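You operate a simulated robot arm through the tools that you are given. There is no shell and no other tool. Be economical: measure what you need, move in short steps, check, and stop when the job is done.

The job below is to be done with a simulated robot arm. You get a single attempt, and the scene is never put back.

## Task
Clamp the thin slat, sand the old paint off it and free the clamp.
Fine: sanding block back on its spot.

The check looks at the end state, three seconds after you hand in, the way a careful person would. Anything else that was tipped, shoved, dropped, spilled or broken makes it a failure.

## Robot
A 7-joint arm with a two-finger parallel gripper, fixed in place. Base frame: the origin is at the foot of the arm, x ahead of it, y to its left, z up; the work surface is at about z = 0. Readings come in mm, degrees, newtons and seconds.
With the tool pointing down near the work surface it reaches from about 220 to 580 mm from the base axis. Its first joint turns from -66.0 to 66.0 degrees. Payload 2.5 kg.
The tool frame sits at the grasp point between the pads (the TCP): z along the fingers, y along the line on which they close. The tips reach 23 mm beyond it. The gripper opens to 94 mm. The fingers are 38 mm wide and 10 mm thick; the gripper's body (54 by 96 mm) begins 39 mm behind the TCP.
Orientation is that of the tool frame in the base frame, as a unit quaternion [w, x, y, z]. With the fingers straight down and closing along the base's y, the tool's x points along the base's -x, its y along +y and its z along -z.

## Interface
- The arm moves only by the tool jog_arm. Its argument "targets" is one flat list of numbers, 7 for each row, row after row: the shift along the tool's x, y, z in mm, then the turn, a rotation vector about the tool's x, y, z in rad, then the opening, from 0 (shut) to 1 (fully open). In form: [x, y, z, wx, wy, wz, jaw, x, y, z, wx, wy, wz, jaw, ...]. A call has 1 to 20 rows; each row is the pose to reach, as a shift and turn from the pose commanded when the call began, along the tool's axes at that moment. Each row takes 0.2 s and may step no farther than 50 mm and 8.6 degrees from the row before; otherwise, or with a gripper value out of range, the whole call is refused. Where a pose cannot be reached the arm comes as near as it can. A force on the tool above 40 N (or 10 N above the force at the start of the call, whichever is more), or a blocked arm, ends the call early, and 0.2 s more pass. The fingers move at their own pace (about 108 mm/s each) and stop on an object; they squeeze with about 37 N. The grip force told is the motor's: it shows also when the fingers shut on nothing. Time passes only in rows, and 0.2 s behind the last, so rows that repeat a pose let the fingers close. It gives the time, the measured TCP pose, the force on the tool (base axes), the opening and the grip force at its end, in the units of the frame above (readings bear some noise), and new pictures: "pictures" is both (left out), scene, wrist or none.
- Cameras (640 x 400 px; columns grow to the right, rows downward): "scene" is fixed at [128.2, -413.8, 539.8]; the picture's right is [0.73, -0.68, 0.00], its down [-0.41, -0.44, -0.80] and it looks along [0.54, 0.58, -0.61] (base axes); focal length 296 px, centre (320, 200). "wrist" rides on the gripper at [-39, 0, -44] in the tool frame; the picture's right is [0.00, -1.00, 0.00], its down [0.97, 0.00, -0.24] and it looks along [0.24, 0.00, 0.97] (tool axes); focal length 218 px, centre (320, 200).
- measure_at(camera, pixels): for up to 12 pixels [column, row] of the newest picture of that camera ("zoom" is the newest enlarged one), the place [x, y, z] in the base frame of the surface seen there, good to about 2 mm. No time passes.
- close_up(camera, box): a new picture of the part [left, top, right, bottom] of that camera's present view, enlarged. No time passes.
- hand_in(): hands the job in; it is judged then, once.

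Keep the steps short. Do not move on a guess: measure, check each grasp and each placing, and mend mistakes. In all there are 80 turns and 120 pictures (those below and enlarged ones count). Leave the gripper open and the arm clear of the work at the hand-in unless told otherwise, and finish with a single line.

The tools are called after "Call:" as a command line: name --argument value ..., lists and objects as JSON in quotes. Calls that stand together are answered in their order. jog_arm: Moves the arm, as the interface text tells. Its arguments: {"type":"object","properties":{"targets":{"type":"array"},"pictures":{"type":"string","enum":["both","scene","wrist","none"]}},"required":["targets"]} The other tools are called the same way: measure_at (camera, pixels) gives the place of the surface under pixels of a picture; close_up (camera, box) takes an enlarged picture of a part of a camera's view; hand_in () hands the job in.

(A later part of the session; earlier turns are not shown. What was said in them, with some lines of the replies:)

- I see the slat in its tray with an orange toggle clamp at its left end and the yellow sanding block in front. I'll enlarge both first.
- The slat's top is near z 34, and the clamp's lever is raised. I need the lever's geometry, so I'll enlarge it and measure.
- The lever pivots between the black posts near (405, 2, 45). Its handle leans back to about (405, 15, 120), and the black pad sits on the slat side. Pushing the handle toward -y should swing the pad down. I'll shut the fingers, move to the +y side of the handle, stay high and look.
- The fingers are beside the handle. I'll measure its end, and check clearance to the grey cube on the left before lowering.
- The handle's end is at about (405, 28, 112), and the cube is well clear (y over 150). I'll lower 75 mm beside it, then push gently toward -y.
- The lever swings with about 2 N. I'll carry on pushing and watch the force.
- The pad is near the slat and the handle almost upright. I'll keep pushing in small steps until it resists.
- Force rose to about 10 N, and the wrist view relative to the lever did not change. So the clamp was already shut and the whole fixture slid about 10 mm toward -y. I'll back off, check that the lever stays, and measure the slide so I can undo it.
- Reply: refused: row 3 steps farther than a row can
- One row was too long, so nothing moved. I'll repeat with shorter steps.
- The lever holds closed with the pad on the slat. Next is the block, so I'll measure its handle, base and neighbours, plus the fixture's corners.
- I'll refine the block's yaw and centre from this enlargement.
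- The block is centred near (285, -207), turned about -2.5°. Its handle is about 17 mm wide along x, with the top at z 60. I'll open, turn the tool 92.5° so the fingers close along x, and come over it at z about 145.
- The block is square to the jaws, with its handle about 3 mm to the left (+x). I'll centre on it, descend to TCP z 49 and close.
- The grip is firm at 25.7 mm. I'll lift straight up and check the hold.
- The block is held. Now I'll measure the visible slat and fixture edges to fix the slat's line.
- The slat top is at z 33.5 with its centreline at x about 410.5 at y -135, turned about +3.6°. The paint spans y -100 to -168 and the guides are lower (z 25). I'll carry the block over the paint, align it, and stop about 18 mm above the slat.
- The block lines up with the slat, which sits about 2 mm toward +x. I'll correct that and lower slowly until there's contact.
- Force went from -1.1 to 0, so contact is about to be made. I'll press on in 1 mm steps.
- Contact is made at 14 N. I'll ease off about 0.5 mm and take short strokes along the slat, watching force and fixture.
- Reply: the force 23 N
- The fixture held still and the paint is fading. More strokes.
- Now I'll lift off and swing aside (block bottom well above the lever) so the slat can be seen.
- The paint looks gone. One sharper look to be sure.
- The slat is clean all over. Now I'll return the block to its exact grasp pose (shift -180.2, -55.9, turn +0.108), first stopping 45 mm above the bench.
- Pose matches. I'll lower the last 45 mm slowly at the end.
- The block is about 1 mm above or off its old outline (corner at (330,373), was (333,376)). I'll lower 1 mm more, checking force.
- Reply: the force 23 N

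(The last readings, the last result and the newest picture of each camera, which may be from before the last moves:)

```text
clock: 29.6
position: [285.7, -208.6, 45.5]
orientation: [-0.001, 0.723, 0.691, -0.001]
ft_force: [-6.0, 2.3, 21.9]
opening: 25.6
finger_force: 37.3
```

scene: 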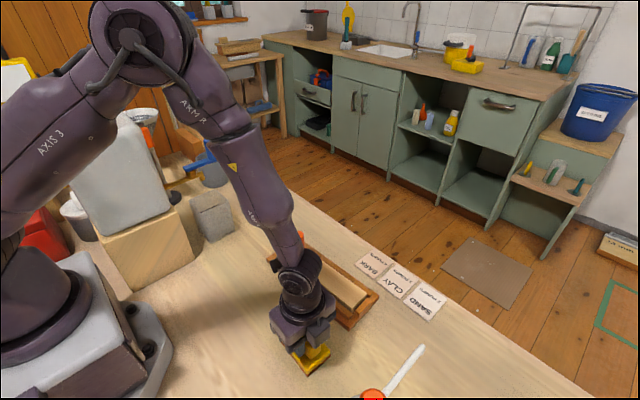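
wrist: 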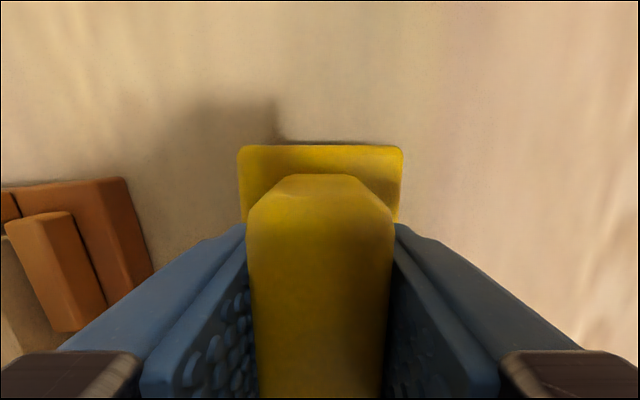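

Contact (22 N). I'll ease up 0.8 mm, open, and rise clear.

Call:
jog_arm --targets '[0, 0, -0.8, 0, 0, 0, 0, 0, 0, -0.8, 0, 0, 0, 1, 0, 0, -0.8, 0, 0, 0, 1, 0, 0, -0.8, 0, 0, 0, 1, 0, 0, -40, 0, 0, 0, 1, 0, 0, -85, 0, 0, 0, 1, 0, 0, -130, 0, 0, 0, 1, 45, 0, -150, 0, 0, 0, 1, 90, 0, -170, 0, 0, 0, 1, 135, 0, -190, 0, 0, 0, 1, 180, 0, -200, 0, 0, 0, 1]'

Call:
close_up --camera "scene" --box '[270, 310, 342, 382]'

```text
clock: 32.0
position: [294.9, -28.2, 245.5]
orientation: [0.0, 0.723, 0.691, 0.0]
ft_force: [-0.3, -0.5, -1.3]
opening: 94.1
finger_force: 0.2
```

scene: 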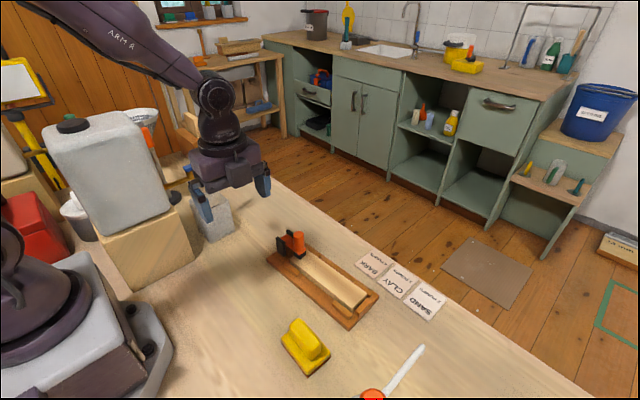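
wrist: 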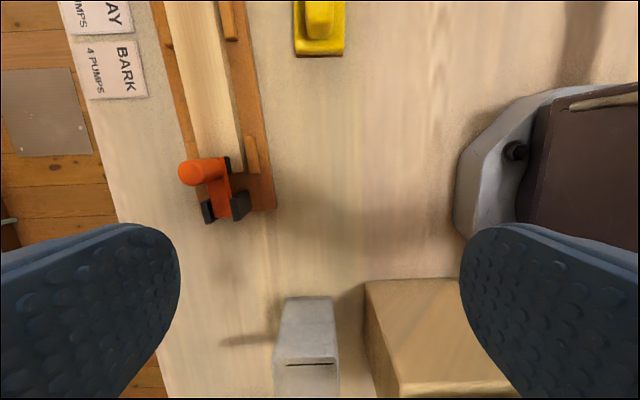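

```text
5.56 times, centred on (306, 346) of scene
```

zoom: 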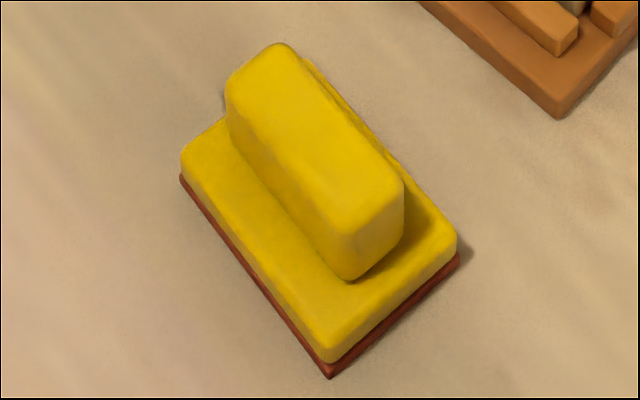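

The block is back within a millimetre of its old outline. Next I free the clamp. I'll shut the fingers, turn back to the first orientation, and come above the slat on the -y side of the handle.

Call:
jog_arm --targets '[-5, 9, 0, 0, 0, -0.135, 0, -10, 18, 0, 0, 0, -0.27, 0, -15, 27, 0, 0, 0, -0.405, 0, -20, 36, 0, 0, 0, -0.54, 0, -25, 46, 0, 0, 0, -0.675, 0, -30, 55, 5, 0, 0, -0.81, 0, -35, 65, 10, 0, 0, -0.945, 0, -40, 74, 15, 0, 0, -1.08, 0, -45, 84, 20, 0, 0, -1.215, 0, -50, 93, 30, 0, 0, -1.35, 0, -54, 103, 38, 0, 0, -1.485, 0, -57, 111.7, 45, 0, 0, -1.615, 0, -57, 111.7, 45, 0, 0, -1.615, 0]'

Call:
measure_at --camera "scene" --pixels '[[298, 234], [299, 248], [292, 236], [285, 240], [345, 328], [378, 296]]'

```text
clock: 34.8
position: [405.3, -89.7, 199.9]
orientation: [0.0, -0.001, 1.0, 0.0]
ft_force: [1.2, -0.1, 1.3]
opening: 0.1
finger_force: 37.0
```

scene: 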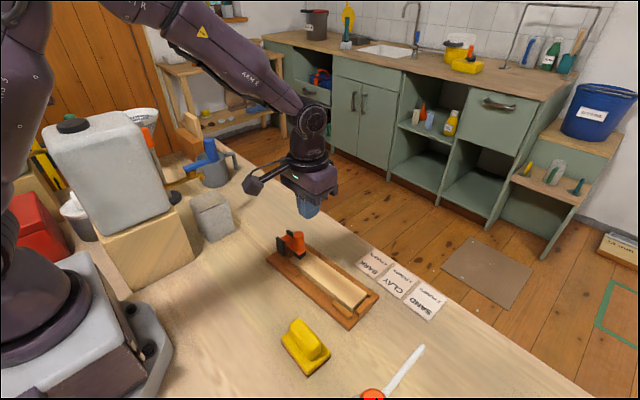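
wrist: 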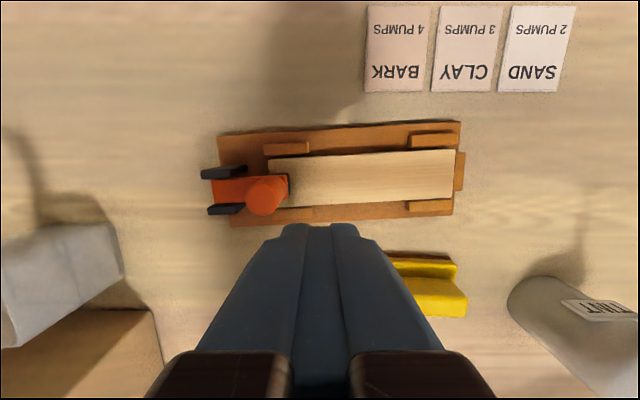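

```text
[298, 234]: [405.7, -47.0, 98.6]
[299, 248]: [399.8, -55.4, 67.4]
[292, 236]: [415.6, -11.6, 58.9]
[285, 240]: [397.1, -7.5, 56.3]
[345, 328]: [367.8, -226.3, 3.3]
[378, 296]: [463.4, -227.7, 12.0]
```

The handle's top is at (405, -45, 98.6). I'll lower behind it to tip z about 91 and push its top toward +y along its upward arc, the first half only.

Call:
jog_arm --targets '[0, 6, 43, 0, 0, 0, 0, 0, 8, 86, 0, 0, 0, 0, 0, 16, 86, 0, 0, 0, 0, 0, 22, 86, 0, 0, 0, 0, 0, 28, 83, 0, 0, 0, 0, 0, 33, 79, 0, 0, 0, 0, 0, 38, 74, 0, 0, 0, 0, 0, 42, 70, 0, 0, 0, 0]'

Call:
close_up --camera "scene" --box '[250, 190, 350, 290]'

```text
clock: 36.6
position: [403.8, -48.2, 129.2]
orientation: [-0.001, 0.0, 1.0, 0.0]
ft_force: [-2.3, -10.7, 11.9]
opening: 0.1
finger_force: 36.9
```

scene: 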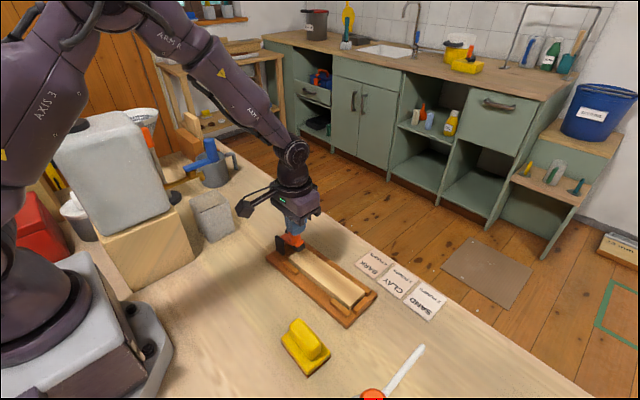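
wrist: 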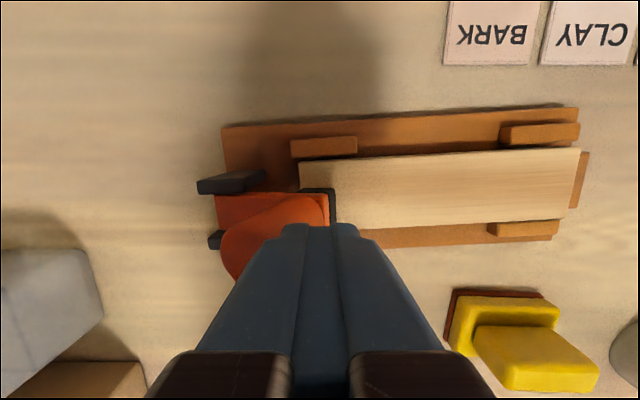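

```text
4.00 times, centred on (300, 240) of scene
```

zoom: 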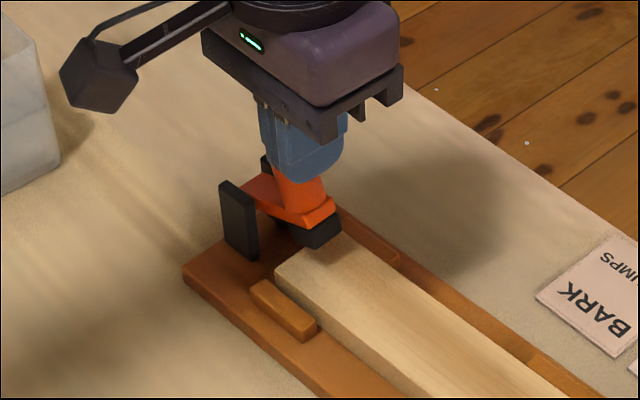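

The lever is coming up, and the fixture slid back about 7 of the 10 mm. I'm pressing down on the handle (12 N), so I'll rise more as I continue.

Call:
jog_arm --targets '[0, 0, -4, 0, 0, 0, 0, 0, 4, -7, 0, 0, 0, 0, 0, 9, -10, 0, 0, 0, 0, 0, 14, -12, 0, 0, 0, 0, 0, 19, -14, 0, 0, 0, 0]'

Call:
close_up --camera "scene" --box '[250, 190, 350, 290]'

```text
clock: 37.8
position: [404.7, -28.6, 143.9]
orientation: [0.0, 0.0, 1.0, -0.001]
ft_force: [0.1, -0.8, 0.2]
opening: 0.1
finger_force: 37.3
```

scene: 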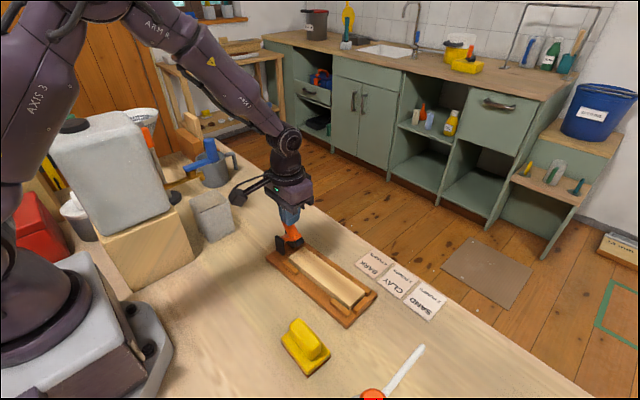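
wrist: 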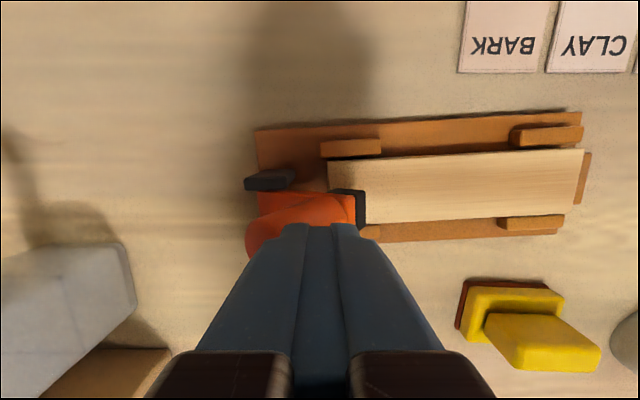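

```text
4.00 times, centred on (300, 240) of scene
```

zoom: 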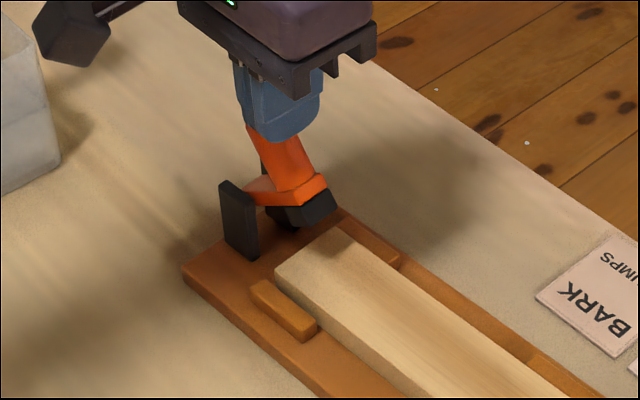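

The lever is over 30° up with almost no force and the fixture stays put. I'll go on along the arc.

Call:
jog_arm --targets '[0, 5, -1, 0, 0, 0, 0, 0, 10, -2, 0, 0, 0, 0, 0, 15, -3, 0, 0, 0, 0, 0, 20, -3, 0, 0, 0, 0, 0, 25, -3, 0, 0, 0, 0, 0, 30, -2, 0, 0, 0, 0]'

Call:
close_up --camera "scene" --box '[250, 190, 350, 290]'

```text
clock: 39.2
position: [403.8, 1.2, 145.3]
orientation: [0.001, 0.001, 1.0, 0.0]
ft_force: [0.5, -3.0, 1.3]
opening: 0.2
finger_force: 36.4
```

scene: 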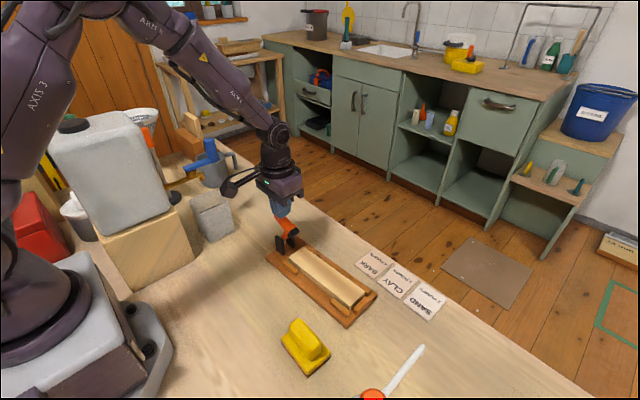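
wrist: 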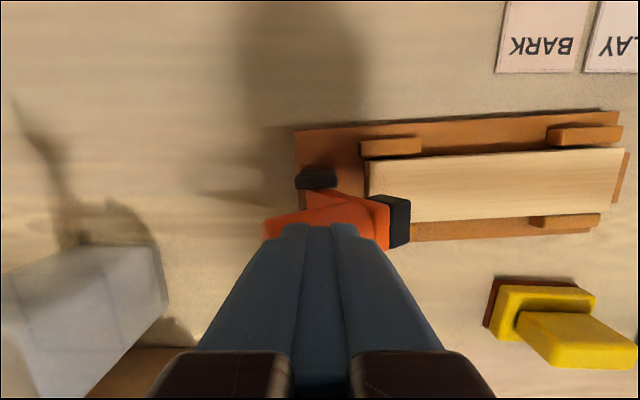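

```text
4.00 times, centred on (300, 240) of scene
```

zoom: 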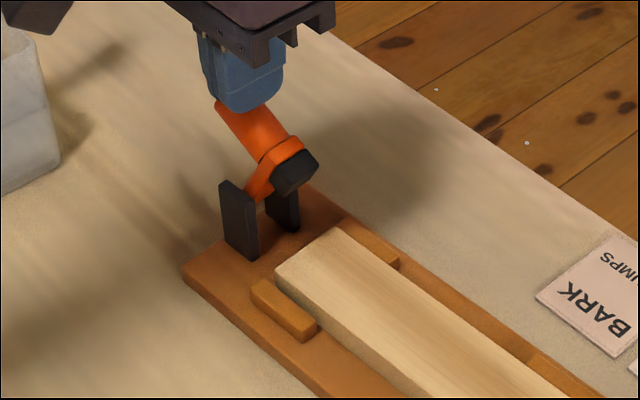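

Nearly at its original lean. A little farther, then rise clear and look.

Call:
jog_arm --targets '[0, 5, 1, 0, 0, 0, 0, 0, 9, 2, 0, 0, 0, 0, 0, 4, -20, 0, 0, 0, 0, 0, 0, -60, 0, 0, 0, 0, 35, 0, -95, 0, 0, 0, 0, 70, 0, -130, 0, 0, 0, 0, 79, 0, -176, 0, 0, 0, 0]'

Call:
close_up --camera "scene" --box '[250, 200, 390, 330]'

Call:
close_up --camera "scene" --box '[264, 203, 320, 259]'

```text
clock: 40.8
position: [325.8, 1.4, 321.7]
orientation: [-0.001, 0.001, 1.0, 0.0]
ft_force: [-0.3, 0.4, 0.3]
opening: 0.0
finger_force: 37.4
```

scene: 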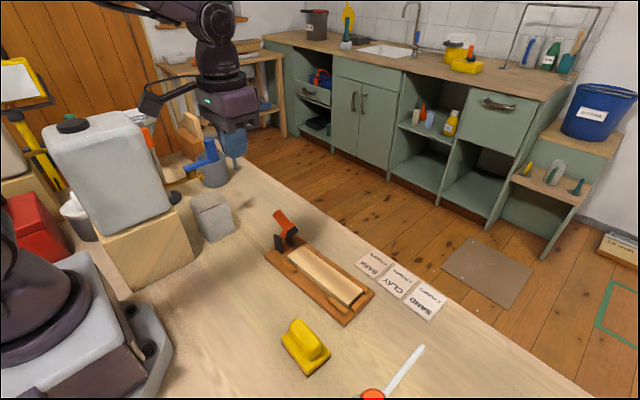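
wrist: 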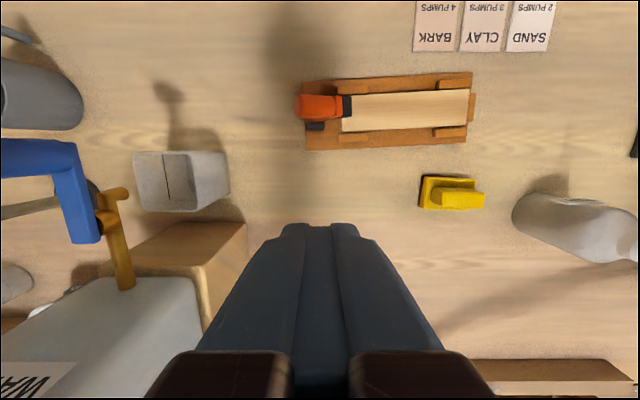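

```text
3.08 times, centred on (320, 265) of scene
```

zoom: 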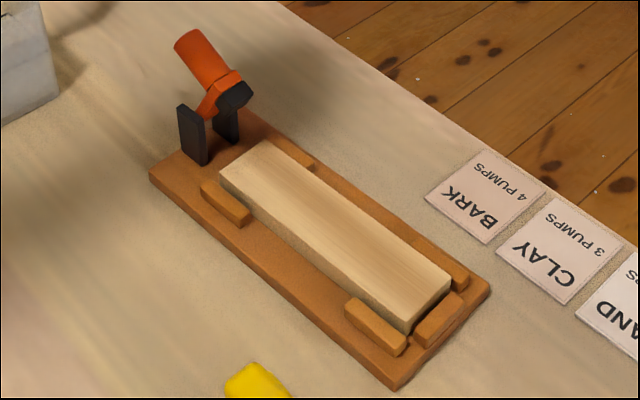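

```text
7.14 times, centred on (292, 231) of scene
```

zoom: 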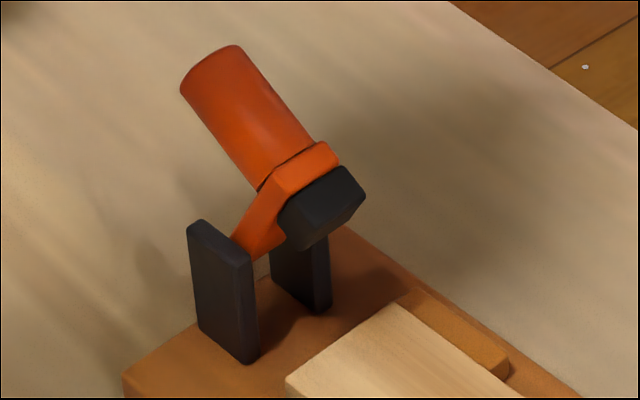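

Fixture and lever are now back at their original pixels, e.g. base corners at (490,288) and (392,388). The slat is clean and the block is on its spot. I'll open the gripper up here and then hand in.

Call:
jog_arm --targets '[0, 0, -20, 0, 0, 0, 1, 0, 0, -20, 0, 0, 0, 1, 0, 0, -20, 0, 0, 0, 1]' --pictures "scene"

```text
clock: 41.6
position: [325.4, 0.1, 342.2]
orientation: [-0.001, 0.0, 1.0, 0.0]
ft_force: [0.2, 0.2, -0.3]
opening: 94.1
finger_force: 0.1
```

scene: 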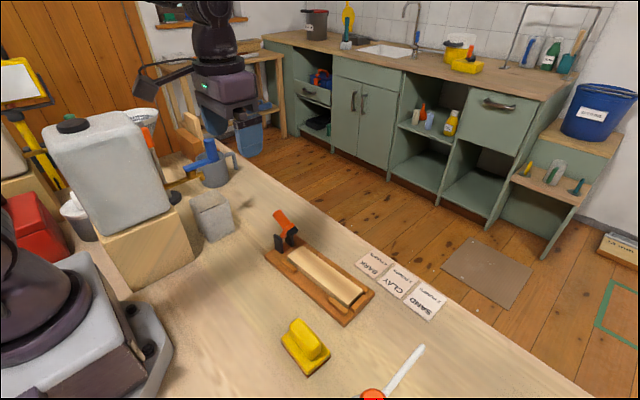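

All is in order, so I'm handing in.

Call:
hand_in

```text
The job is handed in.
```

The slat was clamped and sanded clean, the clamp is open again, and the sanding block is back within about 1 mm of its spot; the fixture slid about 10 mm while I closed the clamp but ended up back where it started.
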